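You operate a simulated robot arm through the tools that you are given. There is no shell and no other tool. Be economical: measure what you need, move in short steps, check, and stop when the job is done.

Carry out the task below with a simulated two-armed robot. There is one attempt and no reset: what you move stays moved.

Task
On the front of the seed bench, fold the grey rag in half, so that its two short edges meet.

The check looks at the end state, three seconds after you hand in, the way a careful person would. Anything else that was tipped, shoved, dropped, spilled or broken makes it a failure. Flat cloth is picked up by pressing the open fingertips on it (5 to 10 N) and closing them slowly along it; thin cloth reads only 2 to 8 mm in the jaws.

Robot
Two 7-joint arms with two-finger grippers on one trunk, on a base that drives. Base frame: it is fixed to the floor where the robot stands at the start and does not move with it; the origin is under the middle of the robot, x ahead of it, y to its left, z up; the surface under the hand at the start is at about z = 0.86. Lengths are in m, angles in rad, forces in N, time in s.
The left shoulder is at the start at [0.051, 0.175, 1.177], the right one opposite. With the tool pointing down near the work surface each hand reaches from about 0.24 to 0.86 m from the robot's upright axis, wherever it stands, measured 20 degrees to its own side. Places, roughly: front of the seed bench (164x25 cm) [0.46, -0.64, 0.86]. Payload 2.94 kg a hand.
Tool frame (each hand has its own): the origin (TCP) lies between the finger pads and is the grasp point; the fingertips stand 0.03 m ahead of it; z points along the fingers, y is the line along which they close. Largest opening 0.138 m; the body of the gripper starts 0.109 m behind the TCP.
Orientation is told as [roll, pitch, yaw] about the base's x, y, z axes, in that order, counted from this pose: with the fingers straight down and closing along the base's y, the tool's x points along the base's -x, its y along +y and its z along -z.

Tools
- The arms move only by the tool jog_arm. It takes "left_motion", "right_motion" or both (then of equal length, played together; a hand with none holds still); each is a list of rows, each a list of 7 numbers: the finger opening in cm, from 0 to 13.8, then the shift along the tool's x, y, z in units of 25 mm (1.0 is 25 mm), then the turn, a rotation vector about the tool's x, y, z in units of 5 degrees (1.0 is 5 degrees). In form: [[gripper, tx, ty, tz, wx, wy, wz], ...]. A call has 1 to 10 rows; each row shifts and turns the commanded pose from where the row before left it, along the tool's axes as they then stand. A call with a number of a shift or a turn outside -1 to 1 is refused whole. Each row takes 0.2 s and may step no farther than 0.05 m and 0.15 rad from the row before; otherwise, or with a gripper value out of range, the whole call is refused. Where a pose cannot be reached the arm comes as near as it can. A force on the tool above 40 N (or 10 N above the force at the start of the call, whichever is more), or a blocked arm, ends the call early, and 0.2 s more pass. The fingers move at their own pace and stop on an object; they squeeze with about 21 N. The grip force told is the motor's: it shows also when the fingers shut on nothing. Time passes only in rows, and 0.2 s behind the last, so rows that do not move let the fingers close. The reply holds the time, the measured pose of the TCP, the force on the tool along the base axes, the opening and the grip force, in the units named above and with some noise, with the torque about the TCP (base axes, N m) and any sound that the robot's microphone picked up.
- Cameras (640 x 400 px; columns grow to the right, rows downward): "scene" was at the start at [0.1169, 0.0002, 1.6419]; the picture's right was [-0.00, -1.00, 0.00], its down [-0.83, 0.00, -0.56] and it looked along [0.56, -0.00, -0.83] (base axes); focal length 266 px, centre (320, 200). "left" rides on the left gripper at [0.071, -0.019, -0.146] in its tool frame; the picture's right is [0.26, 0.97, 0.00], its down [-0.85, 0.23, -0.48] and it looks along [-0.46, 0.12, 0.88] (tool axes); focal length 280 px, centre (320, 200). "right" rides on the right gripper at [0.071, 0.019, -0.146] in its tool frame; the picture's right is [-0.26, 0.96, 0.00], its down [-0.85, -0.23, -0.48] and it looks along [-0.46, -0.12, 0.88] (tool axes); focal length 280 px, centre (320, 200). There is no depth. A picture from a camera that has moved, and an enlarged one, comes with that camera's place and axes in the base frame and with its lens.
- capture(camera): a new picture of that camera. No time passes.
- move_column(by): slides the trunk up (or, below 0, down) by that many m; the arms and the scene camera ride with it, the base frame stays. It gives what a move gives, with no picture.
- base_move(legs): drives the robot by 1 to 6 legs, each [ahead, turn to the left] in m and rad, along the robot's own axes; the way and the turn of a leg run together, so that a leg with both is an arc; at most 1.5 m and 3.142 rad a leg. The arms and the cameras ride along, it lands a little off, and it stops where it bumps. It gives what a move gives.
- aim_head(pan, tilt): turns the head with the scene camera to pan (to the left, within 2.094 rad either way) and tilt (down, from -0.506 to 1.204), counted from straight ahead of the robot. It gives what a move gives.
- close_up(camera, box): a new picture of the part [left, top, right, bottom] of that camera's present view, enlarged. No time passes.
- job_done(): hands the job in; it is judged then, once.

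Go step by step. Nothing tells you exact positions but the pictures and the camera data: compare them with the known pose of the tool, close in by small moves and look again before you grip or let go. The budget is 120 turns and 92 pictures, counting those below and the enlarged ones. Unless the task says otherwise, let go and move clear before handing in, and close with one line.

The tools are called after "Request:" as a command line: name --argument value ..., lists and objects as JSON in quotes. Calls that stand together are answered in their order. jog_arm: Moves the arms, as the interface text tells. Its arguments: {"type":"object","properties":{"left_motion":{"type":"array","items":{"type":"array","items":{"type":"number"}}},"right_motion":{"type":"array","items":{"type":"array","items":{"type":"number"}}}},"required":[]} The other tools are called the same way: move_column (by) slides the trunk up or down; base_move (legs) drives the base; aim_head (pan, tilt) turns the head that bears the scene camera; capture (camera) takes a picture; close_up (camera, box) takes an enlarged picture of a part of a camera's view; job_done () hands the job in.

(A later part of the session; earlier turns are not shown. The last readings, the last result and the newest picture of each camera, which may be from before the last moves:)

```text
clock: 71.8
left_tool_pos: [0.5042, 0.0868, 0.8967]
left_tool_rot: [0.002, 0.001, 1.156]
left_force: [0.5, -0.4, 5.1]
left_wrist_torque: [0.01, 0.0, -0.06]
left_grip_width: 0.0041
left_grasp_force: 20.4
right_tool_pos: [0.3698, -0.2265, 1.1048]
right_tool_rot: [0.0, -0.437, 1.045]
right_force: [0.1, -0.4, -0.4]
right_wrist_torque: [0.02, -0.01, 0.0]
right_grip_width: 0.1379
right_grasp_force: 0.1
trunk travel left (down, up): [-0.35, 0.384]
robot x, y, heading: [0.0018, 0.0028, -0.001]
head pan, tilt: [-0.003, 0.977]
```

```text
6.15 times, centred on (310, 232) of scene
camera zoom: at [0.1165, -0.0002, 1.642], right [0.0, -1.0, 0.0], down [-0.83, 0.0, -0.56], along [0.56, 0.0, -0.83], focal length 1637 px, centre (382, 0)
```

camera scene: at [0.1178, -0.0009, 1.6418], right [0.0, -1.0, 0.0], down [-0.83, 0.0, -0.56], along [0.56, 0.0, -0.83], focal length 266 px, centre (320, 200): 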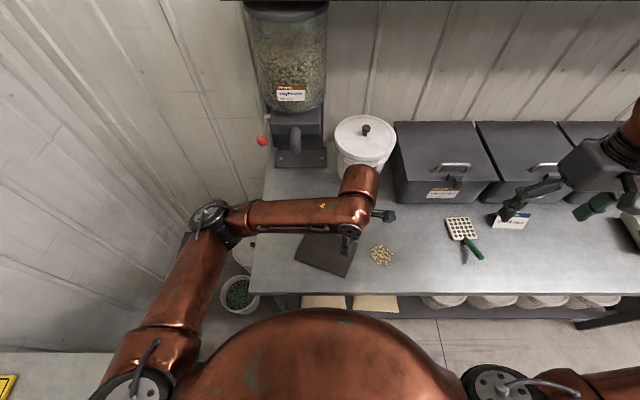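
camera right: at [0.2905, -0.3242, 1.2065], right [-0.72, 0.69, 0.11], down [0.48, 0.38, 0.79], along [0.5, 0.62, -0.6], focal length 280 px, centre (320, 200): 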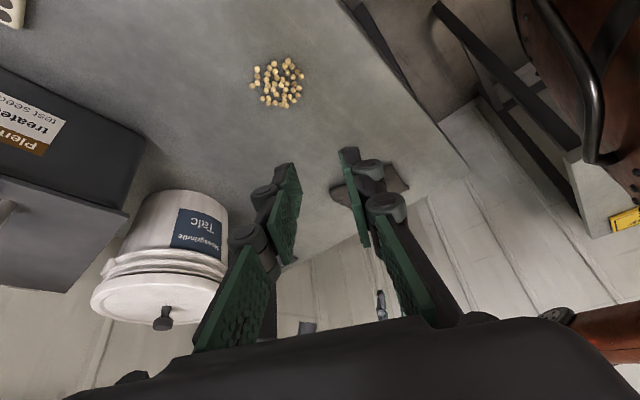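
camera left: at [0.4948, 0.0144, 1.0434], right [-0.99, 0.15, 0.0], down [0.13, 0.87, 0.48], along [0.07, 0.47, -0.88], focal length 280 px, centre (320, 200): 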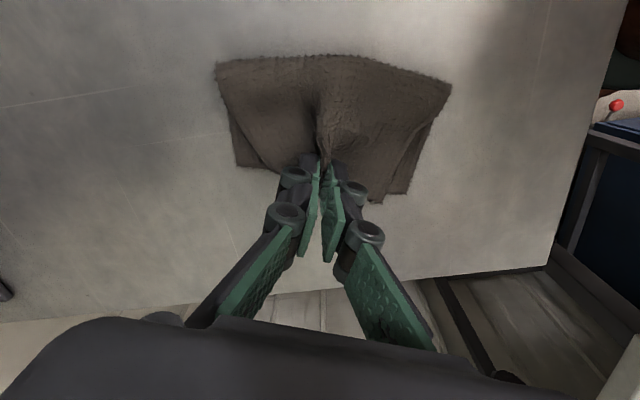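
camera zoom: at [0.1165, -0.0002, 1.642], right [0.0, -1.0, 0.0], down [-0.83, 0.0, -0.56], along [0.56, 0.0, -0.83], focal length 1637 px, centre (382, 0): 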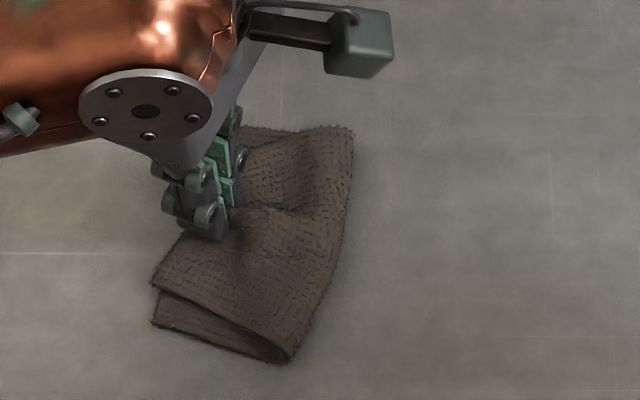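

The top edge lies over the bottom edge. I open the fingers slowly (which spreads the ridge), then lift straight up.

Request:
jog_arm --left_motion '[[0.6, 0, 0, 0, 0, 0, 0], [1.2, 0, 0, 0, 0, 0, 0], [1.8, 0, 0, 0, 0, 0, 0], [2.4, 0, 0, 0, 0, 0, 0], [3, 0, 0, -0.05, 0, 0, 0], [3, 0, 0, -0.4, 0, 0, 0], [3, 0, 0, -0.8, 0, 0, 0], [3, 0, 0, -1, 0, 0, 0], [3, 0, 0, -1, 0, 0, 0], [3, -0.5, 0, -1, 0, 0, 0]]'

Request:
capture --camera "left"

Request:
close_up --camera "scene" --box '[270, 200, 350, 265]'

```text
clock: 74.0
left_tool_pos: [0.5096, 0.1023, 1.003]
left_tool_rot: [0.002, 0.001, 1.158]
left_force: [0.5, 0.8, 0.3]
left_wrist_torque: [0.0, 0.0, 0.01]
left_grip_width: 0.0301
left_grasp_force: 0.1
right_tool_pos: [0.3706, -0.2259, 1.1064]
right_tool_rot: [-0.001, -0.436, 1.045]
right_force: [-0.1, 0.0, 0.8]
right_wrist_torque: [0.01, -0.02, -0.02]
right_grip_width: 0.138
right_grasp_force: 0.0
trunk travel left (down, up): [-0.35, 0.384]
robot x, y, heading: [-0.0002, 0.0016, 0.004]
head pan, tilt: [-0.003, 0.977]
```

```text
33 pictures are left
camera left: at [0.4999, 0.0277, 1.1497], right [-0.99, 0.15, 0.0], down [0.13, 0.87, 0.48], along [0.07, 0.47, -0.88], focal length 280 px, centre (320, 200)
```

left: 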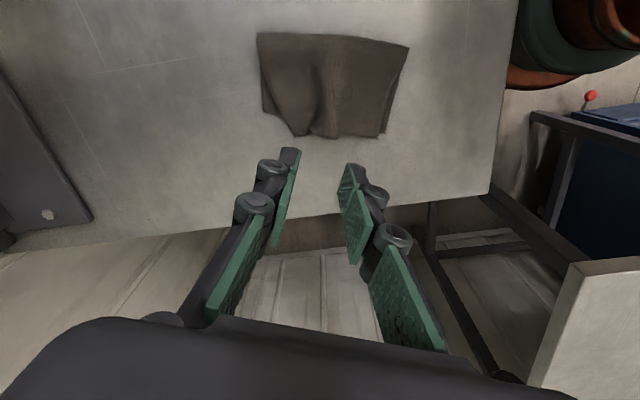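

```text
6.15 times, centred on (310, 232) of scene
camera zoom: at [0.1164, 0.0006, 1.6419], right [0.0, -1.0, 0.0], down [-0.83, 0.0, -0.56], along [0.56, 0.0, -0.83], focal length 1637 px, centre (382, 0)
```

zoom: 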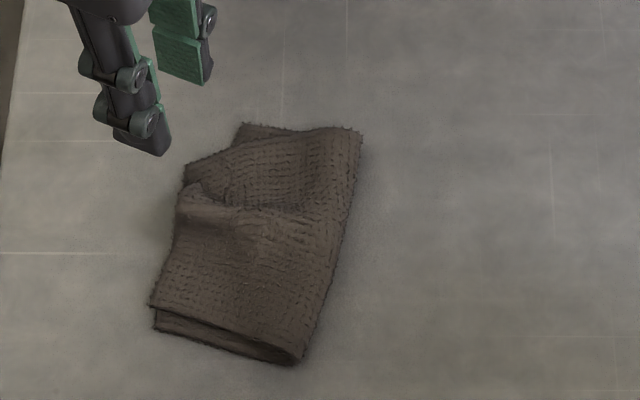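

Very close to a proper fold, with a residual ridge near the middle. I give it a moment and inspect.

Request:
jog_arm --left_motion '[[3, -0.8, 0, -0.8, 0, 0, 0], [3, -0.8, 0, -0.8, 0, 0, 0], [3, 0, 0, 0, 0, 0, 0], [3, 0, 0, 0, 0, 0, 0], [3, 0, 0, 0, 0, 0, 0], [3, 0, 0, 0, 0, 0, 0]]'

Request:
close_up --camera "left" --box '[230, 0, 430, 130]'

Request:
close_up --camera "scene" --box '[280, 210, 340, 260]'

```text
clock: 75.4
left_tool_pos: [0.5297, 0.1382, 1.0426]
left_tool_rot: [0.003, 0.001, 1.156]
left_force: [-0.7, -0.3, -0.1]
left_wrist_torque: [-0.01, -0.03, 0.02]
left_grip_width: 0.0299
left_grasp_force: 0.0
right_tool_pos: [0.3699, -0.2261, 1.1041]
right_tool_rot: [0.0, -0.437, 1.046]
right_force: [-0.4, -0.4, -0.1]
right_wrist_torque: [0.02, -0.02, -0.01]
right_grip_width: 0.1379
right_grasp_force: 0.0
trunk travel left (down, up): [-0.35, 0.384]
robot x, y, heading: [-0.0021, 0.0012, -0.0]
head pan, tilt: [-0.003, 0.977]
```

```text
3.08 times, centred on (330, 65) of left
camera zoom: at [0.5194, 0.064, 1.1892], right [-0.99, 0.15, 0.0], down [0.13, 0.87, 0.48], along [0.07, 0.47, -0.88], focal length 863 px, centre (289, 615)
```

zoom: 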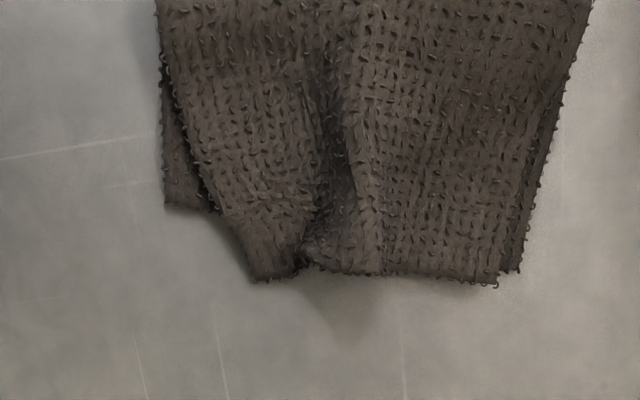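

```text
8.00 times, centred on (310, 235) of scene
camera zoom: at [0.1169, 0.0001, 1.6419], right [0.0, -1.0, 0.0], down [-0.83, 0.0, -0.56], along [0.56, 0.0, -0.83], focal length 2128 px, centre (400, -80)
```

zoom: 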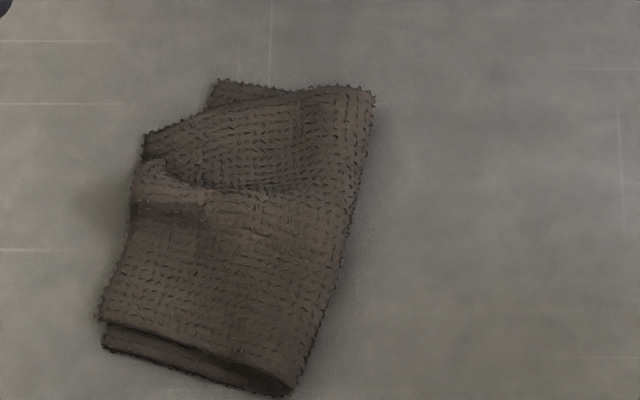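

Near corner C is on D' within ~1 cm, but the leftover ridge keeps corner B about 3.7 cm short of A'. I'll straddle the ridge with the fingertips and spread it open; first hover above it.

Request:
jog_arm --left_motion '[[3.6, 0.53, 0.06, 0.6, 0, 0, 0], [3.6, 0.53, 0.06, 0.6, 0, 0, 0], [3.6, 0.53, 0.06, 0.6, 0, 0, 0], [3.6, 0.53, 0.05, 0.6, 0, 0, 0], [3.6, 0, 0, 0.9, 0, 0, 0], [3.6, 0, 0, 0.9, 0, 0, 0], [3.6, 0, 0, 0.9, 0, 0, 0], [3.6, 0, 0, 0, 0, 0, 0]]'

Request:
close_up --camera "left" --box '[200, 40, 440, 200]'

```text
clock: 77.2
left_tool_pos: [0.4998, 0.0895, 0.915]
left_tool_rot: [-0.001, -0.001, 1.158]
left_force: [1.2, -0.3, -0.5]
left_wrist_torque: [0.01, -0.05, -0.02]
left_grip_width: 0.0362
left_grasp_force: 0.1
right_tool_pos: [0.3694, -0.226, 1.104]
right_tool_rot: [0.0, -0.436, 1.046]
right_force: [0.2, -0.6, 0.2]
right_wrist_torque: [-0.01, 0.0, 0.02]
right_grip_width: 0.1381
right_grasp_force: 0.1
trunk travel left (down, up): [-0.35, 0.384]
robot x, y, heading: [0.0021, -0.0031, 0.004]
head pan, tilt: [-0.003, 0.977]
```

```text
2.50 times, centred on (320, 120) of left
camera zoom: at [0.4899, 0.0159, 1.0613], right [-0.99, 0.15, 0.0], down [0.13, 0.87, 0.48], along [0.07, 0.47, -0.88], focal length 701 px, centre (320, 400)
```

zoom: 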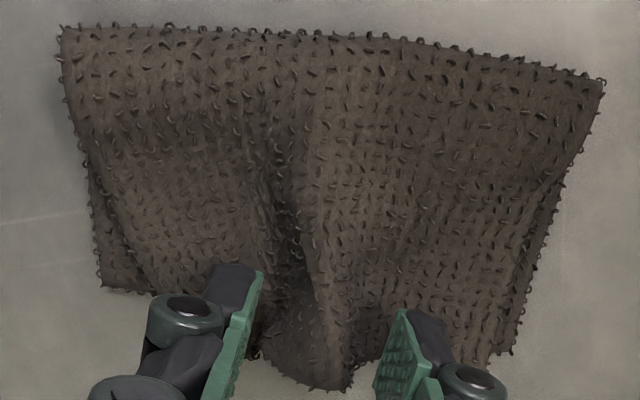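

The fingertips straddle the ridge exactly. I lower to press.

Request:
jog_arm --left_motion '[[3.6, 0, 0, 0.4, 0, 0, 0], [3.6, 0, 0, 0.15, 0, 0, 0], [3.6, 0, 0, 0.08, 0, 0, 0], [3.6, 0, 0, 0, 0, 0, 0]]'

```text
clock: 78.2
left_tool_pos: [0.5017, 0.0902, 0.9014]
left_tool_rot: [0.001, -0.001, 1.156]
left_force: [0.4, 0.9, 0.4]
left_wrist_torque: [0.02, -0.03, -0.01]
left_grip_width: 0.0358
left_grasp_force: 0.0
right_tool_pos: [0.3705, -0.2263, 1.1024]
right_tool_rot: [0.0, -0.436, 1.045]
right_force: [0.6, 0.3, -0.1]
right_wrist_torque: [0.01, 0.03, -0.01]
right_grip_width: 0.138
right_grasp_force: 0.0
trunk travel left (down, up): [-0.35, 0.384]
robot x, y, heading: [0.0013, -0.0012, 0.001]
head pan, tilt: [-0.003, 0.977]
```

Request:
jog_arm --left_motion '[[3.6, 0, 0, 0.15, 0, 0, 0], [3.6, 0, 0, 0.08, 0, 0, 0], [3.6, 0, 0, 0, 0, 0, 0]]'

```text
clock: 79.0
left_tool_pos: [0.5001, 0.0899, 0.8948]
left_tool_rot: [0.0, 0.001, 1.157]
left_force: [0.5, 0.5, 12.0]
left_wrist_torque: [-0.03, 0.01, 0.0]
left_grip_width: 0.036
left_grasp_force: 0.0
right_tool_pos: [0.3689, -0.2253, 1.1046]
right_tool_rot: [0.0, -0.436, 1.046]
right_force: [-0.3, -0.4, -0.2]
right_wrist_torque: [0.01, -0.01, -0.02]
right_grip_width: 0.1378
right_grasp_force: 0.0
trunk travel left (down, up): [-0.35, 0.384]
robot x, y, heading: [0.0023, 0.0012, -0.003]
head pan, tilt: [-0.003, 0.977]
```

Balanced contact at 12 N. I ease off slightly and spread the fingers, shifting a little to the far side.

Request:
jog_arm --left_motion '[[3.8, 0, 0, -0.02, 0, 0, 0], [4.2, 0, -0.04, -0.01, 0, 0, 0], [4.6, 0, -0.05, 0, 0, 0, 0], [5.0, 0, -0.05, 0, 0, 0, 0], [5.4, 0, -0.05, 0, 0, 0, 0], [5.4, 0, 0, 0, 0, 0, 0]]'

Request:
close_up --camera "left" --box '[200, 40, 440, 200]'

```text
clock: 80.4
left_tool_pos: [0.5034, 0.0888, 0.894]
left_tool_rot: [0.0, 0.0, 1.156]
left_force: [-0.1, 1.1, 6.3]
left_wrist_torque: [0.02, 0.06, -0.01]
left_grip_width: 0.0533
left_grasp_force: 0.0
right_tool_pos: [0.3697, -0.2262, 1.105]
right_tool_rot: [-0.001, -0.435, 1.044]
right_force: [-0.3, 0.1, 0.0]
right_wrist_torque: [-0.01, 0.0, -0.01]
right_grip_width: 0.1383
right_grasp_force: 0.2
trunk travel left (down, up): [-0.35, 0.384]
robot x, y, heading: [-0.002, -0.0016, -0.007]
head pan, tilt: [-0.003, 0.977]
```

```text
2.50 times, centred on (320, 120) of left
camera zoom: at [0.4933, 0.0148, 1.0404], right [-0.99, 0.15, 0.0], down [0.13, 0.87, 0.48], along [0.07, 0.47, -0.88], focal length 701 px, centre (320, 400)
```

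zoom: 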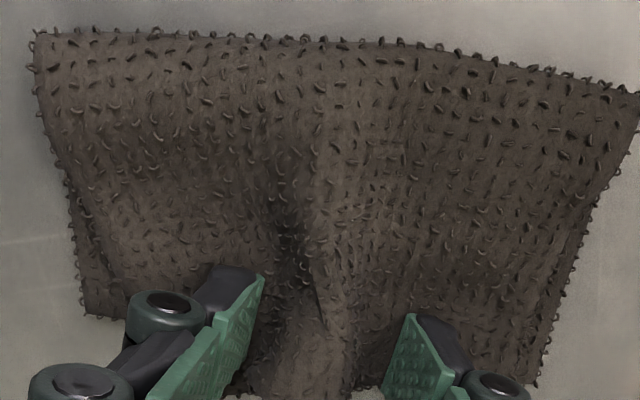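

It works: the ridge is flattening. I continue spreading with slightly more pressure.

Request:
jog_arm --left_motion '[[5.4, 0, 0, 0.04, 0, 0, 0], [5.8, 0, -0.08, 0, 0, 0, 0], [6.2, 0, -0.08, 0, 0, 0, 0], [6.6, 0, -0.08, 0, 0, 0, 0], [6.8, 0, -0.06, 0, 0, 0, 0], [6.8, 0, 0, 0, 0, 0, 0]]'

Request:
close_up --camera "left" --box '[180, 40, 460, 220]'

```text
clock: 81.8
left_tool_pos: [0.5109, 0.0865, 0.8921]
left_tool_rot: [-0.001, 0.0, 1.157]
left_force: [-0.2, 0.2, 3.7]
left_wrist_torque: [-0.05, 0.02, -0.01]
left_grip_width: 0.0662
left_grasp_force: 2.0
right_tool_pos: [0.3693, -0.2263, 1.1052]
right_tool_rot: [-0.001, -0.438, 1.048]
right_force: [0.3, 0.0, 1.3]
right_wrist_torque: [-0.01, 0.03, -0.03]
right_grip_width: 0.1377
right_grasp_force: 0.0
trunk travel left (down, up): [-0.35, 0.384]
robot x, y, heading: [-0.0003, 0.0023, -0.004]
head pan, tilt: [-0.003, 0.977]
```

```text
2.22 times, centred on (320, 130) of left
camera zoom: at [0.5013, 0.0119, 1.0398], right [-0.99, 0.15, 0.0], down [0.13, 0.87, 0.48], along [0.07, 0.47, -0.88], focal length 623 px, centre (320, 356)
```

zoom: 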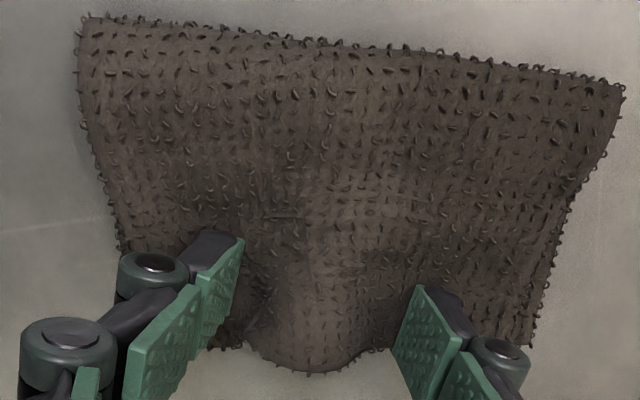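

Nearly flat now. One more bit of spreading, then I lift and look.

Request:
jog_arm --left_motion '[[6.8, 0, 0, 0.04, 0, 0, 0], [7.2, 0, -0.08, 0.01, 0, 0, 0], [7.6, 0, -0.08, 0, 0, 0, 0], [7.8, 0, -0.05, 0, 0, 0, 0], [7.8, 0, 0, 0, 0, 0, 0], [7.8, 0, 0, -0.4, 0, 0, 0], [7.8, 0, 0, -0.9, 0, 0, 0], [7.8, -0.5, 0, -1, 0, 0, 0], [7.8, -1, 0, -1, 0, 0, 0], [7.8, -1, 0, -1, 0, 0, 0]]'

Request:
jog_arm --left_motion '[[7.8, -1, 0, -1, 0, 0, 0], [7.8, -1, 0, -1, 0, 0, 0], [7.8, 0, 0, 0, 0, 0, 0]]'

Request:
capture --camera "left"

Request:
close_up --camera "scene" --box '[280, 210, 340, 260]'

```text
clock: 84.0
left_tool_pos: [0.5383, 0.1398, 0.9973]
left_tool_rot: [0.002, -0.001, 1.154]
left_force: [0.0, 0.3, 0.2]
left_wrist_torque: [0.01, -0.01, 0.0]
left_grip_width: 0.0779
left_grasp_force: 0.0
right_tool_pos: [0.3696, -0.2249, 1.1045]
right_tool_rot: [0.0, -0.437, 1.045]
right_force: [-0.5, 0.0, -0.4]
right_wrist_torque: [-0.04, -0.02, -0.03]
right_grip_width: 0.138
right_grasp_force: 0.1
trunk travel left (down, up): [-0.35, 0.384]
robot x, y, heading: [-0.0001, -0.0027, 0.008]
head pan, tilt: [-0.003, 0.977]
```

```text
clock: 84.8
left_tool_pos: [0.5601, 0.1836, 1.0487]
left_tool_rot: [0.001, -0.002, 1.155]
left_force: [0.6, 0.7, -0.6]
left_wrist_torque: [0.01, 0.0, 0.01]
left_grip_width: 0.078
left_grasp_force: 0.1
right_tool_pos: [0.3693, -0.2257, 1.1043]
right_tool_rot: [0.0, -0.435, 1.043]
right_force: [0.7, -0.2, 0.2]
right_wrist_torque: [0.0, 0.0, 0.0]
right_grip_width: 0.1379
right_grasp_force: 0.1
trunk travel left (down, up): [-0.35, 0.384]
robot x, y, heading: [-0.0014, 0.0006, 0.002]
head pan, tilt: [-0.003, 0.977]
```

```text
26 pictures are left
camera left: at [0.5506, 0.1108, 1.1951], right [-0.99, 0.15, 0.0], down [0.13, 0.87, 0.48], along [0.07, 0.47, -0.88], focal length 280 px, centre (320, 200)
```

left: 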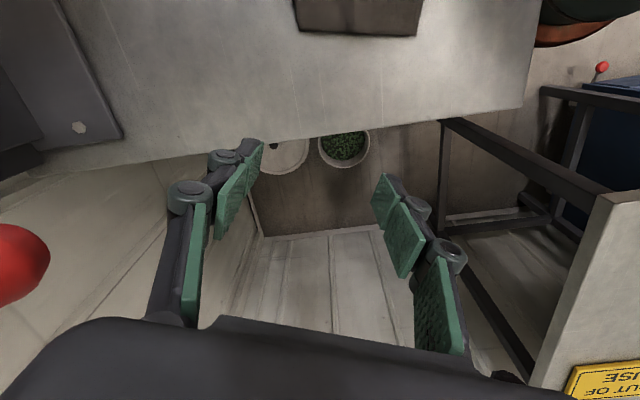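

```text
8.00 times, centred on (310, 235) of scene
camera zoom: at [0.117, 0.0, 1.6419], right [0.0, -1.0, 0.0], down [-0.83, 0.0, -0.56], along [0.56, 0.0, -0.83], focal length 2128 px, centre (400, -80)
```

zoom: 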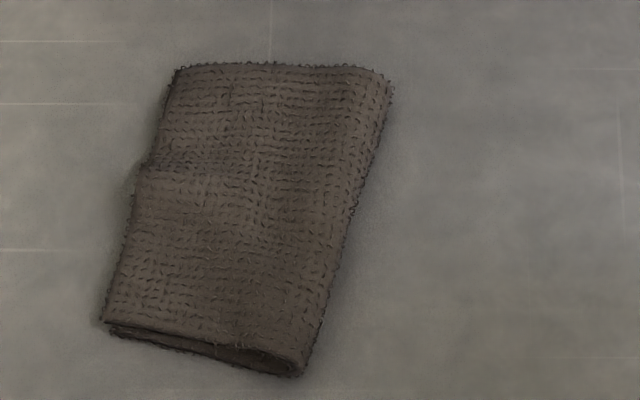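

That is a neat fold. I check the left edge alignment from the left camera.

Request:
jog_arm --left_motion '[[7.8, -1, 0, 0, 0, 1, 0], [7.8, -1, 0, 0, 0, 1, 0], [7.8, -1, 0, 0, 0, 1, 0], [7.8, 0, 0, -0.5, 0, 1, 0], [7.8, 0, 0, 0, 0, 1, 0]]'

Request:
capture --camera "left"

```text
clock: 86.0
left_tool_pos: [0.5924, 0.2582, 1.0536]
left_tool_rot: [0.002, 0.437, 1.157]
left_force: [-0.5, -0.5, 0.1]
left_wrist_torque: [-0.04, 0.0, -0.01]
left_grip_width: 0.0779
left_grasp_force: 0.0
right_tool_pos: [0.3707, -0.2249, 1.104]
right_tool_rot: [-0.001, -0.433, 1.046]
right_force: [-0.3, 0.1, 1.1]
right_wrist_torque: [-0.04, 0.01, 0.0]
right_grip_width: 0.138
right_grasp_force: 0.0
trunk travel left (down, up): [-0.35, 0.384]
robot x, y, heading: [0.0019, 0.0035, -0.003]
head pan, tilt: [-0.003, 0.977]
```

```text
24 pictures are left
camera left: at [0.6099, 0.2474, 1.2169], right [-0.98, 0.17, 0.11], down [0.18, 0.98, 0.07], along [-0.1, 0.09, -0.99], focal length 280 px, centre (320, 200)
```

left: 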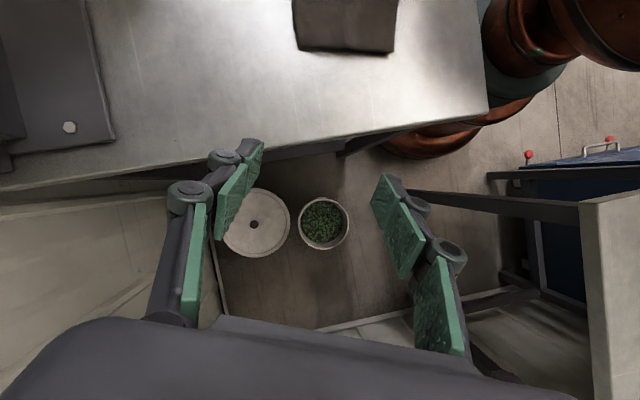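

Request:
close_up --camera "left" --box '[280, 0, 408, 64]'

Request:
close_up --camera "right" --box '[310, 140, 430, 215]'

```text
5.00 times, centred on (344, 32) of left
camera zoom: at [0.6099, 0.2474, 1.2169], right [-0.98, 0.17, 0.11], down [0.18, 0.98, 0.07], along [-0.1, 0.09, -0.99], focal length 1402 px, centre (200, 1040)
```

zoom: 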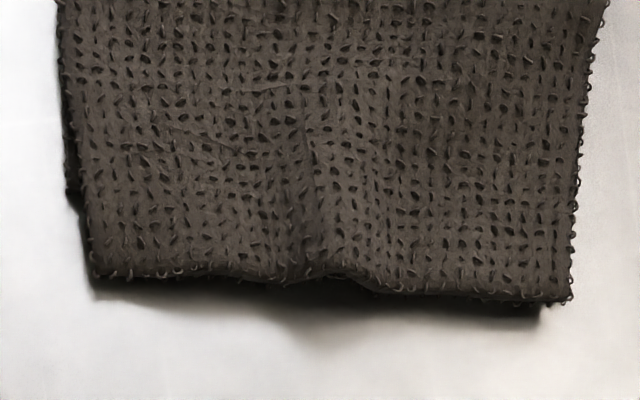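

```text
5.33 times, centred on (370, 178) of right
camera zoom: at [0.2911, -0.3229, 1.2069], right [-0.72, 0.69, 0.11], down [0.48, 0.38, 0.79], along [0.5, 0.62, -0.6], focal length 1495 px, centre (53, 320)
```

zoom: 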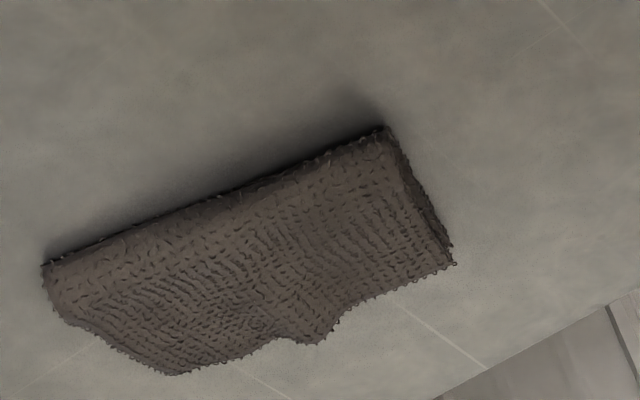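

The near corners meet, but at the far end the top layer overhangs the bottom by about 2 cm (B at (.569,.093), A' at (.570,.073)). With the fingers closed and tilted, I'll press on just that overhanging strip and nudge it right.

Request:
jog_arm --left_motion '[[4, 0.49, -0.14, 0.94, 0, 0, 0], [1, 0.49, -0.14, 0.94, 0, 0, 0], [0, 0.49, -0.14, 0.94, 0, 0, 0], [0, 0.49, -0.14, 0.94, 0, 0, 0], [0, 0.49, -0.14, 0.94, 0, 0, 0], [0, 0.49, -0.14, 0.94, 0, 0, 0], [0, 0.49, -0.14, 0.94, 0, 0, 0], [0, 0.49, -0.14, 0.92, 0, 0, 0], [0, 0, 0, 0, 0, 0, 0]]'

Request:
capture --camera "left"

Request:
close_up --camera "scene" --box '[280, 200, 340, 260]'

```text
clock: 88.0
left_tool_pos: [0.5521, 0.0946, 0.9274]
left_tool_rot: [0.002, 0.436, 1.159]
left_force: [-0.6, -0.2, -0.2]
left_wrist_torque: [-0.01, 0.0, -0.01]
left_grip_width: 0.0001
left_grasp_force: 21.3
right_tool_pos: [0.3697, -0.2264, 1.1041]
right_tool_rot: [-0.002, -0.437, 1.046]
right_force: [0.2, -0.2, 0.3]
right_wrist_torque: [0.01, -0.01, 0.01]
right_grip_width: 0.1383
right_grasp_force: 0.1
trunk travel left (down, up): [-0.35, 0.384]
robot x, y, heading: [0.0039, -0.0043, -0.001]
head pan, tilt: [-0.003, 0.977]
```

```text
21 pictures are left
camera left: at [0.5695, 0.083, 1.09], right [-0.98, 0.17, 0.11], down [0.18, 0.98, 0.07], along [-0.1, 0.09, -0.99], focal length 280 px, centre (320, 200)
```

left: 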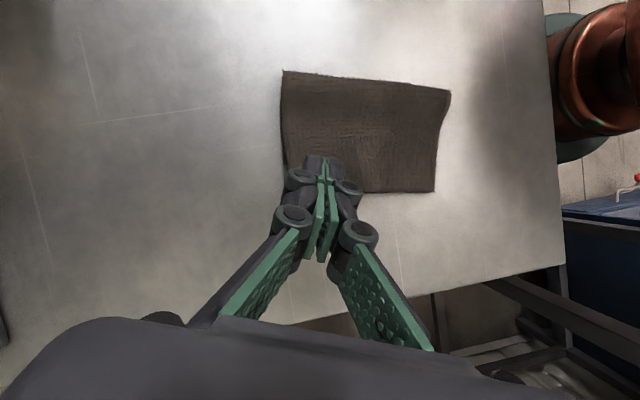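

```text
6.67 times, centred on (310, 230) of scene
camera zoom: at [0.1167, 0.0004, 1.6419], right [0.0, -1.0, 0.0], down [-0.83, 0.0, -0.56], along [0.56, 0.0, -0.83], focal length 1773 px, centre (387, 0)
```

zoom: 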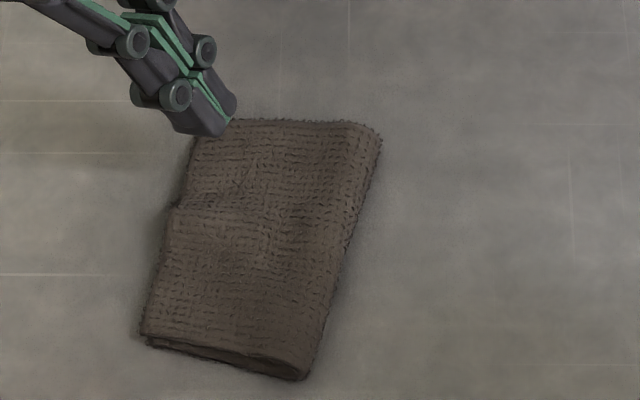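

Positioned over the far strip. Lowering to contact.

Request:
jog_arm --left_motion '[[0, -0.169, 0, 0.3625, 0, 0, 0], [0, -0.169, 0, 0.3625, 0, 0, 0], [0, -0.1, 0, 0.21, 0, 0, 0], [0, -0.07, 0, 0.145, 0, 0, 0], [0, 0, 0, 0, 0, 0, 0]]'

Request:
close_up --camera "left" --box '[260, 60, 460, 210]'

```text
clock: 89.2
left_tool_pos: [0.5512, 0.0927, 0.8971]
left_tool_rot: [0.001, 0.437, 1.159]
left_force: [-0.7, 0.5, -0.4]
left_wrist_torque: [-0.01, 0.01, -0.03]
left_grip_width: 0.0004
left_grasp_force: 20.9
right_tool_pos: [0.371, -0.2253, 1.1042]
right_tool_rot: [0.0, -0.435, 1.046]
right_force: [-0.2, 0.7, 0.2]
right_wrist_torque: [0.01, -0.02, -0.02]
right_grip_width: 0.138
right_grasp_force: 0.1
trunk travel left (down, up): [-0.35, 0.384]
robot x, y, heading: [0.003, -0.0013, -0.005]
head pan, tilt: [-0.003, 0.977]
```

```text
2.67 times, centred on (360, 135) of left
camera zoom: at [0.568, 0.0819, 1.0592], right [-0.98, 0.17, 0.11], down [0.18, 0.98, 0.07], along [-0.1, 0.09, -0.99], focal length 748 px, centre (213, 373)
```

zoom: 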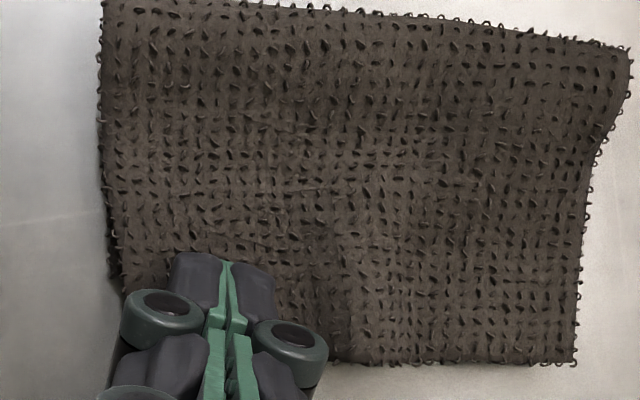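

Request:
jog_arm --left_motion '[[0, -0.034, 0, 0.072, 0, 0, 0], [0, -0.017, 0, 0.036, 0, 0, 0], [0, 0, 0, 0, 0, 0, 0]]'

```text
clock: 90.0
left_tool_pos: [0.5495, 0.0919, 0.8942]
left_tool_rot: [0.001, 0.438, 1.156]
left_force: [-0.4, -0.1, -0.4]
left_wrist_torque: [0.0, 0.02, -0.01]
left_grip_width: 0.0
left_grasp_force: 21.3
right_tool_pos: [0.3706, -0.226, 1.1032]
right_tool_rot: [0.001, -0.436, 1.045]
right_force: [0.8, 0.2, -0.7]
right_wrist_torque: [0.0, 0.02, -0.01]
right_grip_width: 0.1379
right_grasp_force: 0.0
trunk travel left (down, up): [-0.35, 0.384]
robot x, y, heading: [-0.0006, -0.0001, -0.003]
head pan, tilt: [-0.003, 0.977]
```

Request:
jog_arm --left_motion '[[0, -0.017, 0, 0.036, 0, 0, 0], [0, -0.017, 0, 0.036, 0, 0, 0], [0, 0, 0, 0, 0, 0, 0]]'

```text
clock: 90.8
left_tool_pos: [0.5508, 0.0932, 0.8922]
left_tool_rot: [0.001, 0.437, 1.158]
left_force: [-0.5, -0.4, 1.7]
left_wrist_torque: [0.01, 0.0, -0.01]
left_grip_width: 0.0
left_grasp_force: 20.8
right_tool_pos: [0.3698, -0.2264, 1.1035]
right_tool_rot: [-0.001, -0.435, 1.047]
right_force: [-0.5, 0.7, 0.6]
right_wrist_torque: [0.02, -0.01, 0.0]
right_grip_width: 0.1379
right_grasp_force: 0.1
trunk travel left (down, up): [-0.35, 0.384]
robot x, y, heading: [-0.0006, -0.0013, 0.002]
head pan, tilt: [-0.003, 0.977]
```

Contact. I press a little more and drag the strip about 1.6 cm right.

Request:
jog_arm --left_motion '[[0, -0.017, 0, 0.036, 0, 0, 0], [0, 0.065, -0.036, 0.034, 0, 0, 0], [0, 0.065, -0.036, 0.03, 0, 0, 0], [0, 0.065, -0.036, 0.03, 0, 0, 0], [0, 0.065, -0.036, 0.03, 0, 0, 0], [0, 0.065, -0.036, 0.03, 0, 0, 0], [0, 0.065, -0.036, 0.03, 0, 0, 0], [0, 0.065, -0.036, 0.03, 0, 0, 0], [0, 0.065, -0.036, 0.03, 0, 0, 0], [0, 0, 0, 0, 0, 0, 0]]'

Request:
close_up --camera "left" --box '[260, 60, 460, 210]'

```text
clock: 93.0
left_tool_pos: [0.5511, 0.0771, 0.8907]
left_tool_rot: [-0.001, 0.436, 1.157]
left_force: [-0.6, 1.7, 11.1]
left_wrist_torque: [0.1, 0.07, -0.03]
left_grip_width: 0.0
left_grasp_force: 21.2
right_tool_pos: [0.3701, -0.226, 1.104]
right_tool_rot: [0.001, -0.437, 1.047]
right_force: [0.1, 0.3, -0.4]
right_wrist_torque: [0.02, 0.01, -0.03]
right_grip_width: 0.1379
right_grasp_force: 0.0
trunk travel left (down, up): [-0.35, 0.384]
robot x, y, heading: [0.0013, 0.0003, -0.001]
head pan, tilt: [-0.003, 0.977]
```

```text
2.67 times, centred on (360, 135) of left
camera zoom: at [0.568, 0.0657, 1.0538], right [-0.98, 0.17, 0.11], down [0.18, 0.98, 0.07], along [-0.1, 0.09, -0.99], focal length 748 px, centre (213, 373)
```

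zoom: 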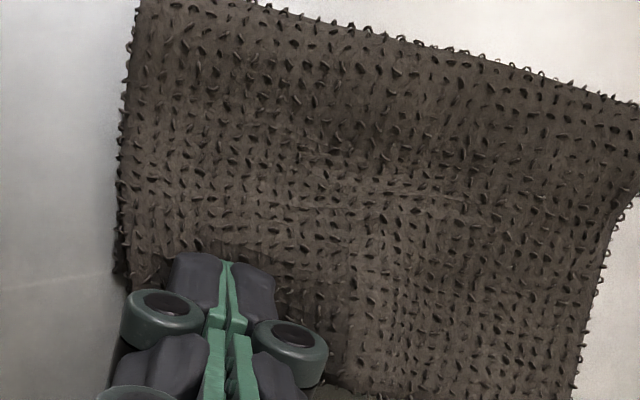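

Now I lift off up-left and inspect the result.

Request:
jog_arm --left_motion '[[0, 0.17, 0, -0.36, 0, 0, 0], [0, 0.17, 0, -0.8, 0, 0, 0], [0, 0, 0, -1, 0, 0, 0], [0, -0.3, 0, -1, 0, 0, 0], [0, -0.5, 0.14, -1, 0, 0, 0], [0, -0.5, 0.14, -1, 0, 0, 0], [0, -0.5, 0.14, -1, 0, 0, 0], [0, -0.5, 0.14, -1, 0, 0, 0], [0, 0, 0, 0, 0, 0, 0]]'

Request:
capture --camera "left"

Request:
close_up --camera "scene" --box '[280, 210, 340, 260]'

```text
clock: 95.0
left_tool_pos: [0.5871, 0.1926, 1.0287]
left_tool_rot: [0.002, 0.437, 1.157]
left_force: [0.6, 0.1, -0.2]
left_wrist_torque: [0.0, 0.03, 0.03]
left_grip_width: 0.0001
left_grasp_force: 21.5
right_tool_pos: [0.3709, -0.2255, 1.1041]
right_tool_rot: [-0.001, -0.435, 1.045]
right_force: [-0.8, 0.2, 0.1]
right_wrist_torque: [0.0, -0.02, -0.01]
right_grip_width: 0.1378
right_grasp_force: 0.1
trunk travel left (down, up): [-0.35, 0.384]
robot x, y, heading: [-0.001, -0.0022, 0.001]
head pan, tilt: [-0.003, 0.977]
```

```text
17 pictures are left
camera left: at [0.6041, 0.1812, 1.1917], right [-0.98, 0.17, 0.11], down [0.18, 0.98, 0.07], along [-0.1, 0.09, -0.99], focal length 280 px, centre (320, 200)
```

left: 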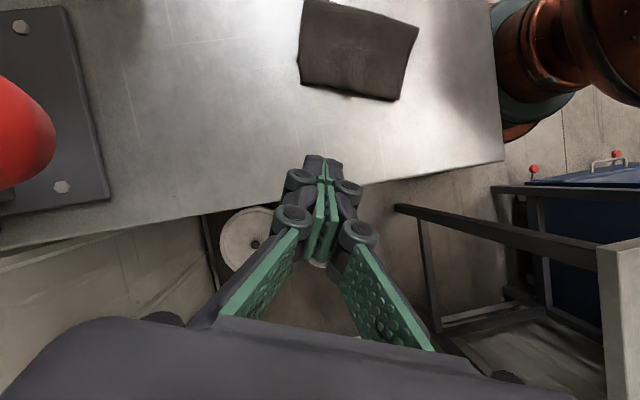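

```text
8.00 times, centred on (310, 235) of scene
camera zoom: at [0.1171, -0.0001, 1.6419], right [0.0, -1.0, 0.0], down [-0.83, 0.0, -0.56], along [0.56, 0.0, -0.83], focal length 2128 px, centre (400, -80)
```

zoom: 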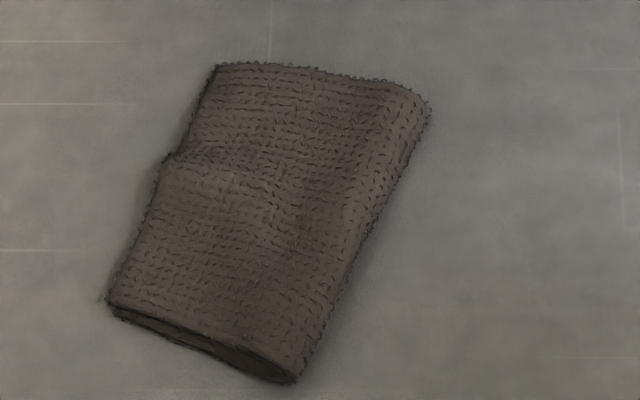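

Request:
close_up --camera "left" --box '[280, 0, 440, 110]'

```text
3.64 times, centred on (360, 55) of left
camera zoom: at [0.6041, 0.1812, 1.1917], right [-0.98, 0.17, 0.11], down [0.18, 0.98, 0.07], along [-0.1, 0.09, -0.99], focal length 1020 px, centre (174, 727)
```

zoom: 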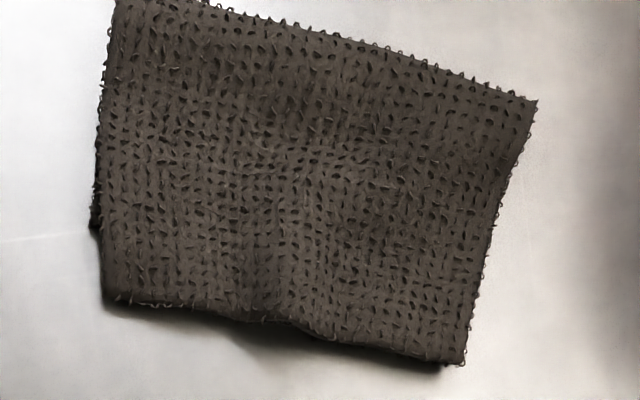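

The drag turned the whole rag instead (layers stick), leaving a 2 cm overhang at the far corner. I'll instead pinch just that overhanging strip near B from above, lift it and set it 2 cm to the right.

Request:
jog_arm --left_motion '[[1, 0, 0, 0, 0, -1, 0], [3.6, 0, 0, 0, 0, -1, 0], [3.6, 0, 0, 0, 0, -1, 0], [3.6, 0, 0, 0, 0, -1, 0], [3.6, 0, 0, 0, 0, -1, 0], [3.6, 0, 0, 0, 0, 0, -0.65], [3.6, 0, 0, 0, 0, 0, -0.65]]'

Request:
jog_arm --left_motion '[[3.6, 0.93, 0.1, 0.5, 0, 0, 0], [3.6, 0.93, 0.1, 0.5, 0, 0, 0], [3.6, 0.93, 0.1, 0.5, 0, 0, 0], [3.6, 0.93, 0.1, 0.5, 0, 0, 0], [3.6, 0.93, 0.1, 0.5, 0, 0, 0], [3.6, 0, 0, 0.8, 0, 0, 0], [3.6, 0, 0, 0.8, 0, 0, 0], [3.6, 0, 0, 0.85, 0, 0, 0], [3.6, 0, 0, 0, 0, 0, 0]]'

Request:
capture --camera "left"

```text
clock: 96.6
left_tool_pos: [0.5869, 0.1924, 1.0308]
left_tool_rot: [0.001, 0.0, 1.271]
left_force: [-0.7, -0.1, 0.5]
left_wrist_torque: [0.01, -0.01, 0.0]
left_grip_width: 0.0361
left_grasp_force: 0.0
right_tool_pos: [0.3692, -0.2268, 1.1046]
right_tool_rot: [0.0, -0.436, 1.046]
right_force: [-0.5, 0.2, 0.5]
right_wrist_torque: [0.03, -0.04, -0.03]
right_grip_width: 0.138
right_grasp_force: 0.1
trunk travel left (down, up): [-0.35, 0.384]
robot x, y, heading: [0.0013, -0.0005, -0.003]
head pan, tilt: [-0.003, 0.977]
```

```text
clock: 98.6
left_tool_pos: [0.5392, 0.0829, 0.9081]
left_tool_rot: [0.002, 0.0, 1.269]
left_force: [0.0, -0.1, 0.3]
left_wrist_torque: [0.0, -0.03, 0.01]
left_grip_width: 0.0358
left_grasp_force: 0.0
right_tool_pos: [0.3688, -0.2273, 1.1046]
right_tool_rot: [0.001, -0.436, 1.045]
right_force: [-0.1, 0.2, -0.5]
right_wrist_torque: [-0.01, -0.02, 0.01]
right_grip_width: 0.1381
right_grasp_force: 0.0
trunk travel left (down, up): [-0.35, 0.384]
robot x, y, heading: [-0.0008, 0.0005, 0.002]
head pan, tilt: [-0.003, 0.977]
```

```text
14 pictures are left
camera left: at [0.5367, 0.0088, 1.0545], right [-1.0, 0.04, 0.0], down [0.03, 0.88, 0.48], along [0.02, 0.48, -0.88], focal length 280 px, centre (320, 200)
```

left: 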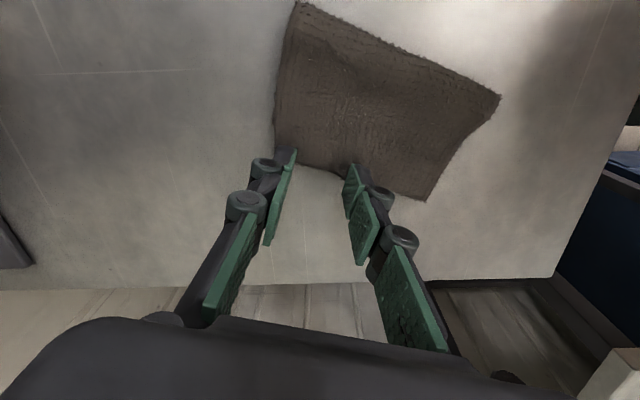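

Fingers sit on the strip next to B as intended. Lowering to press.

Request:
jog_arm --left_motion '[[3.6, 0, 0, 0.3, 0, 0, 0], [3.6, 0, 0, 0.2, 0, 0, 0], [3.6, 0, 0, 0.08, 0, 0, 0], [3.6, 0, 0, 0, 0, 0, 0]]'

```text
clock: 99.6
left_tool_pos: [0.5402, 0.0849, 0.8952]
left_tool_rot: [0.002, 0.0, 1.271]
left_force: [-1.5, 0.0, 4.5]
left_wrist_torque: [-0.03, 0.14, 0.03]
left_grip_width: 0.0362
left_grasp_force: 0.1
right_tool_pos: [0.3694, -0.2267, 1.1038]
right_tool_rot: [0.0, -0.436, 1.045]
right_force: [0.1, -0.5, 0.0]
right_wrist_torque: [0.0, 0.01, 0.0]
right_grip_width: 0.1378
right_grasp_force: 0.1
trunk travel left (down, up): [-0.35, 0.384]
robot x, y, heading: [-0.0004, -0.0035, 0.002]
head pan, tilt: [-0.003, 0.977]
```

The near finger seems to bear on the double layer, so I shift 4 mm outward and press again.

Request:
jog_arm --left_motion '[[3.6, 0, 0, -0.2, 0, 0, 0], [3.6, -0.16, -0.1, 0, 0, 0, 0], [3.6, 0, 0, 0.2, 0, 0, 0], [3.6, 0, 0, 0.08, 0, 0, 0], [3.6, 0, 0, 0, 0, 0, 0]]'

```text
clock: 100.8
left_tool_pos: [0.5434, 0.088, 0.8937]
left_tool_rot: [0.0, -0.002, 1.27]
left_force: [-0.8, 2.5, 14.9]
left_wrist_torque: [0.01, 0.39, -0.05]
left_grip_width: 0.0369
left_grasp_force: 0.8
right_tool_pos: [0.3688, -0.226, 1.1057]
right_tool_rot: [0.0, -0.435, 1.047]
right_force: [0.3, 0.8, -0.8]
right_wrist_torque: [-0.01, 0.0, 0.01]
right_grip_width: 0.138
right_grasp_force: 0.0
trunk travel left (down, up): [-0.35, 0.384]
robot x, y, heading: [0.0005, 0.0027, -0.0]
head pan, tilt: [-0.003, 0.977]
```

Request:
close_up --camera "left" --box '[240, 90, 440, 215]'

```text
3.20 times, centred on (340, 152) of left
camera zoom: at [0.5414, 0.0142, 1.0398], right [-1.0, 0.04, 0.0], down [0.03, 0.88, 0.48], along [0.02, 0.48, -0.88], focal length 897 px, centre (256, 352)
```

zoom: 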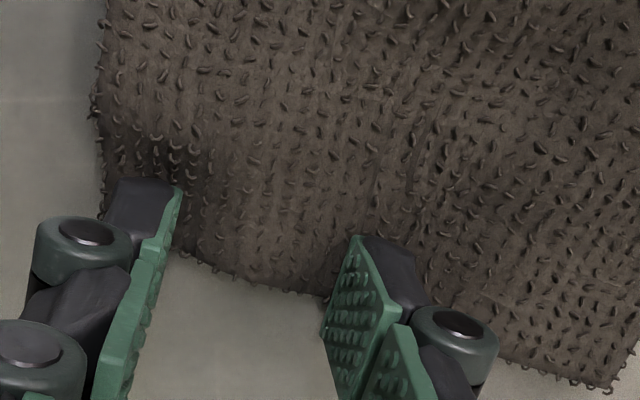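

The local edge is angled about 15° from the tool. I lift, turn to match, and press again.

Request:
jog_arm --left_motion '[[3.6, 0, 0, -0.3, 0, 0, 0], [3.6, 0, 0, 0, 0, 0, 1], [3.6, 0, 0, 0, 0, 0, 1], [3.6, 0, 0, 0, 0, 0, 0.8], [3.6, 0, 0, 0.25, 0, 0, 0], [3.6, 0, 0, 0.05, 0, 0, 0], [3.6, 0, 0, 0, 0, 0, 0]]'

```text
clock: 102.4
left_tool_pos: [0.5437, 0.0864, 0.8937]
left_tool_rot: [0.0, -0.001, 1.027]
left_force: [-1.8, 2.7, 20.2]
left_wrist_torque: [0.07, 0.49, -0.06]
left_grip_width: 0.0363
left_grasp_force: 0.1
right_tool_pos: [0.3688, -0.2251, 1.1036]
right_tool_rot: [-0.002, -0.437, 1.046]
right_force: [-0.6, 0.2, 0.2]
right_wrist_torque: [-0.04, 0.02, 0.02]
right_grip_width: 0.1378
right_grasp_force: 0.0
trunk travel left (down, up): [-0.35, 0.384]
robot x, y, heading: [0.0021, 0.0027, 0.001]
head pan, tilt: [-0.003, 0.977]
```

The near finger sits on a small pleat in the top layer. I shift 8 mm toward B with a narrower opening, avoiding the pleat.

Request:
jog_arm --left_motion '[[3.6, 0, 0, -0.35, 0, 0, 0], [2.4, 0, -0.3, 0, 0, 0, 0], [2.4, 0, 0, 0, 0, 0, 0], [2.4, 0, 0, 0.3, 0, 0, 0], [2.4, 0, 0, 0.06, 0, 0, 0], [2.4, 0, 0, 0, 0, 0, 0]]'

Request:
close_up --camera "left" --box '[240, 90, 440, 215]'

```text
clock: 103.8
left_tool_pos: [0.5508, 0.0839, 0.894]
left_tool_rot: [0.002, 0.0, 1.028]
left_force: [0.1, 0.5, 6.7]
left_wrist_torque: [0.0, 0.09, -0.01]
left_grip_width: 0.0235
left_grasp_force: 0.0
right_tool_pos: [0.37, -0.2257, 1.1039]
right_tool_rot: [0.0, -0.436, 1.045]
right_force: [0.1, -0.8, 1.0]
right_wrist_torque: [0.02, 0.01, 0.0]
right_grip_width: 0.1381
right_grasp_force: 0.0
trunk travel left (down, up): [-0.35, 0.384]
robot x, y, heading: [-0.0017, 0.0012, -0.001]
head pan, tilt: [-0.003, 0.977]
```

```text
3.20 times, centred on (340, 152) of left
camera zoom: at [0.5309, 0.013, 1.0402], right [-0.96, 0.28, 0.0], down [0.24, 0.84, 0.48], along [0.13, 0.46, -0.88], focal length 897 px, centre (256, 352)
```

zoom: 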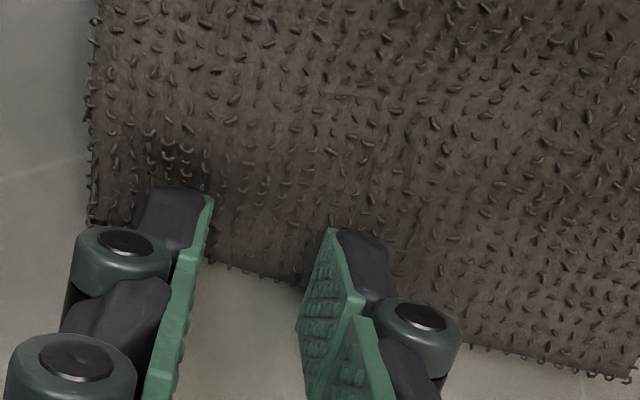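

Better balance (6.7 N). I press slightly more and close slowly.

Request:
jog_arm --left_motion '[[2.4, 0, 0, 0.05, 0, 0, 0], [2.2, 0, 0, 0.01, 0, 0, 0], [2.0, 0, 0, 0, 0, 0, 0], [1.8, 0, 0, 0, 0, 0, 0], [1.5, 0, 0, 0.01, 0, 0, 0], [1.2, 0, 0, 0.01, 0, 0, 0]]'

```text
clock: 105.2
left_tool_pos: [0.5499, 0.0829, 0.8912]
left_tool_rot: [0.0, -0.002, 1.026]
left_force: [-1.6, 3.9, 23.7]
left_wrist_torque: [0.07, 0.4, -0.09]
left_grip_width: 0.0117
left_grasp_force: 0.0
right_tool_pos: [0.3692, -0.2256, 1.1045]
right_tool_rot: [-0.003, -0.437, 1.047]
right_force: [0.5, -0.8, -0.3]
right_wrist_torque: [0.04, 0.02, -0.02]
right_grip_width: 0.1381
right_grasp_force: 0.0
trunk travel left (down, up): [-0.35, 0.384]
robot x, y, heading: [-0.0024, 0.0004, -0.001]
head pan, tilt: [-0.003, 0.977]
```

Request:
jog_arm --left_motion '[[1.0, 0, 0, 0, 0, 0, 0], [0.8, 0, 0, 0, 0, 0, 0], [0.6, 0, 0, 0, 0, 0, 0], [0.4, 0, 0, 0, 0, 0, 0], [0.2, 0, 0, 0, 0, 0, 0], [0, 0, 0, 0, 0, 0, 0], [0, 0, 0, 0, 0, 0, 0]]'

Request:
close_up --camera "left" --box '[240, 90, 440, 215]'

```text
clock: 106.8
left_tool_pos: [0.5499, 0.0824, 0.8902]
left_tool_rot: [0.001, 0.0, 1.026]
left_force: [-1.3, 0.3, 10.9]
left_wrist_torque: [-0.05, 0.14, -0.01]
left_grip_width: 0.0
left_grasp_force: 21.3
right_tool_pos: [0.3686, -0.2254, 1.1037]
right_tool_rot: [-0.001, -0.436, 1.046]
right_force: [-0.2, -0.3, 0.2]
right_wrist_torque: [0.0, 0.02, 0.0]
right_grip_width: 0.1379
right_grasp_force: 0.1
trunk travel left (down, up): [-0.35, 0.384]
robot x, y, heading: [-0.0009, -0.0008, -0.002]
head pan, tilt: [-0.003, 0.977]
```

```text
3.20 times, centred on (340, 152) of left
camera zoom: at [0.5303, 0.0119, 1.0368], right [-0.96, 0.28, 0.0], down [0.24, 0.84, 0.48], along [0.13, 0.46, -0.88], focal length 897 px, centre (256, 352)
```

zoom: 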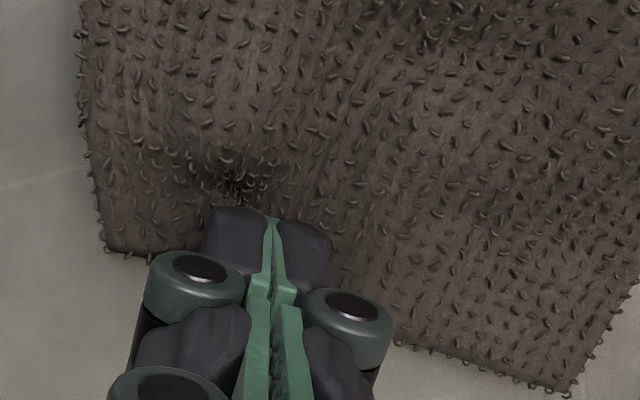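

It missed the strip. I lift and review the state.

Request:
jog_arm --left_motion '[[0, 0, 0, -1, 0, 0, 0], [0, 0, 0, -1, 0, 0, 0], [2, -0.6, 0, -1, 0, 0, 0], [4, -1, 0, -1, 0, 0, 0], [4, -1, 0, -1, 0, 0, 0], [4, -1, 0, 0, 0, 1, 0], [4, 0, 0, 0, 0, 1, 0], [4, 0, 0, 0, 0, 1, 0], [4, 0, 0, 0, 0, 1, 0], [4, 0, 0, 0, 0, 1, 0]]'

Request:
close_up --camera "left" --box '[260, 0, 460, 125]'

```text
clock: 109.0
left_tool_pos: [0.598, 0.1623, 1.0146]
left_tool_rot: [0.002, 0.438, 1.027]
left_force: [0.3, 0.3, -0.7]
left_wrist_torque: [0.04, 0.01, 0.01]
left_grip_width: 0.0398
left_grasp_force: 0.2
right_tool_pos: [0.3698, -0.2262, 1.1045]
right_tool_rot: [0.001, -0.435, 1.046]
right_force: [0.6, 0.1, 0.3]
right_wrist_torque: [0.0, 0.01, -0.02]
right_grip_width: 0.1381
right_grasp_force: 0.1
trunk travel left (down, up): [-0.35, 0.384]
robot x, y, heading: [0.0009, 0.0014, 0.001]
head pan, tilt: [-0.003, 0.977]
```

```text
3.20 times, centred on (360, 62) of left
camera zoom: at [0.6142, 0.1486, 1.1778], right [-0.95, 0.3, 0.11], down [0.31, 0.95, 0.07], along [-0.09, 0.1, -0.99], focal length 897 px, centre (192, 640)
```

zoom: 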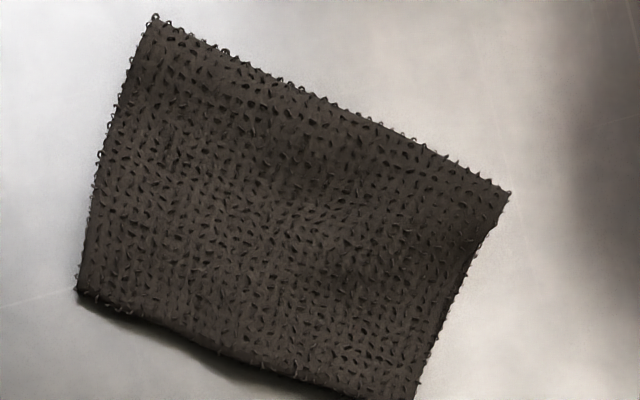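

Request:
close_up --camera "scene" --box '[280, 210, 340, 260]'

Request:
capture --camera "left"

```text
8.00 times, centred on (310, 235) of scene
camera zoom: at [0.1173, 0.0009, 1.6418], right [0.0, -1.0, 0.0], down [-0.83, 0.0, -0.56], along [0.56, 0.0, -0.83], focal length 2128 px, centre (400, -80)
```

zoom: 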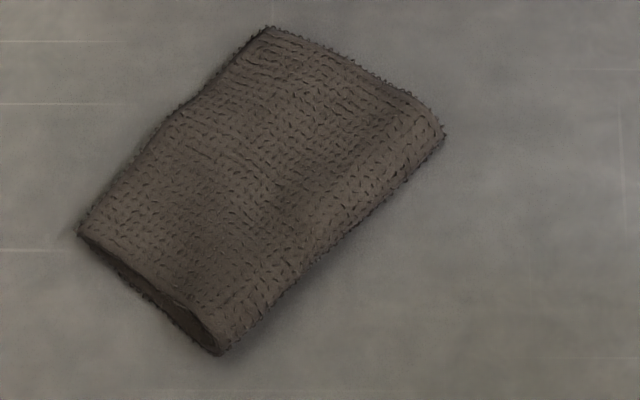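

```text
8 pictures are left
camera left: at [0.6142, 0.1486, 1.1778], right [-0.95, 0.3, 0.11], down [0.31, 0.95, 0.07], along [-0.09, 0.1, -0.99], focal length 280 px, centre (320, 200)
```

left: 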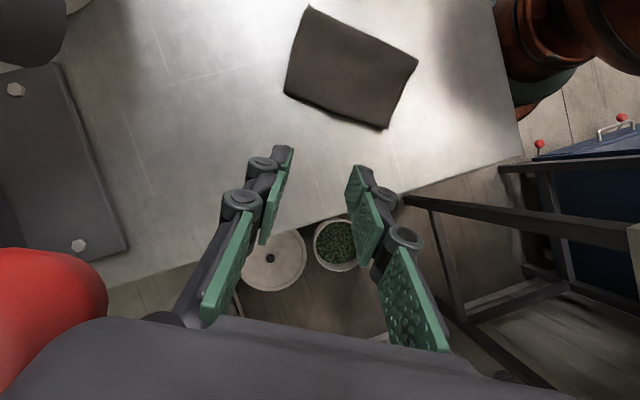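

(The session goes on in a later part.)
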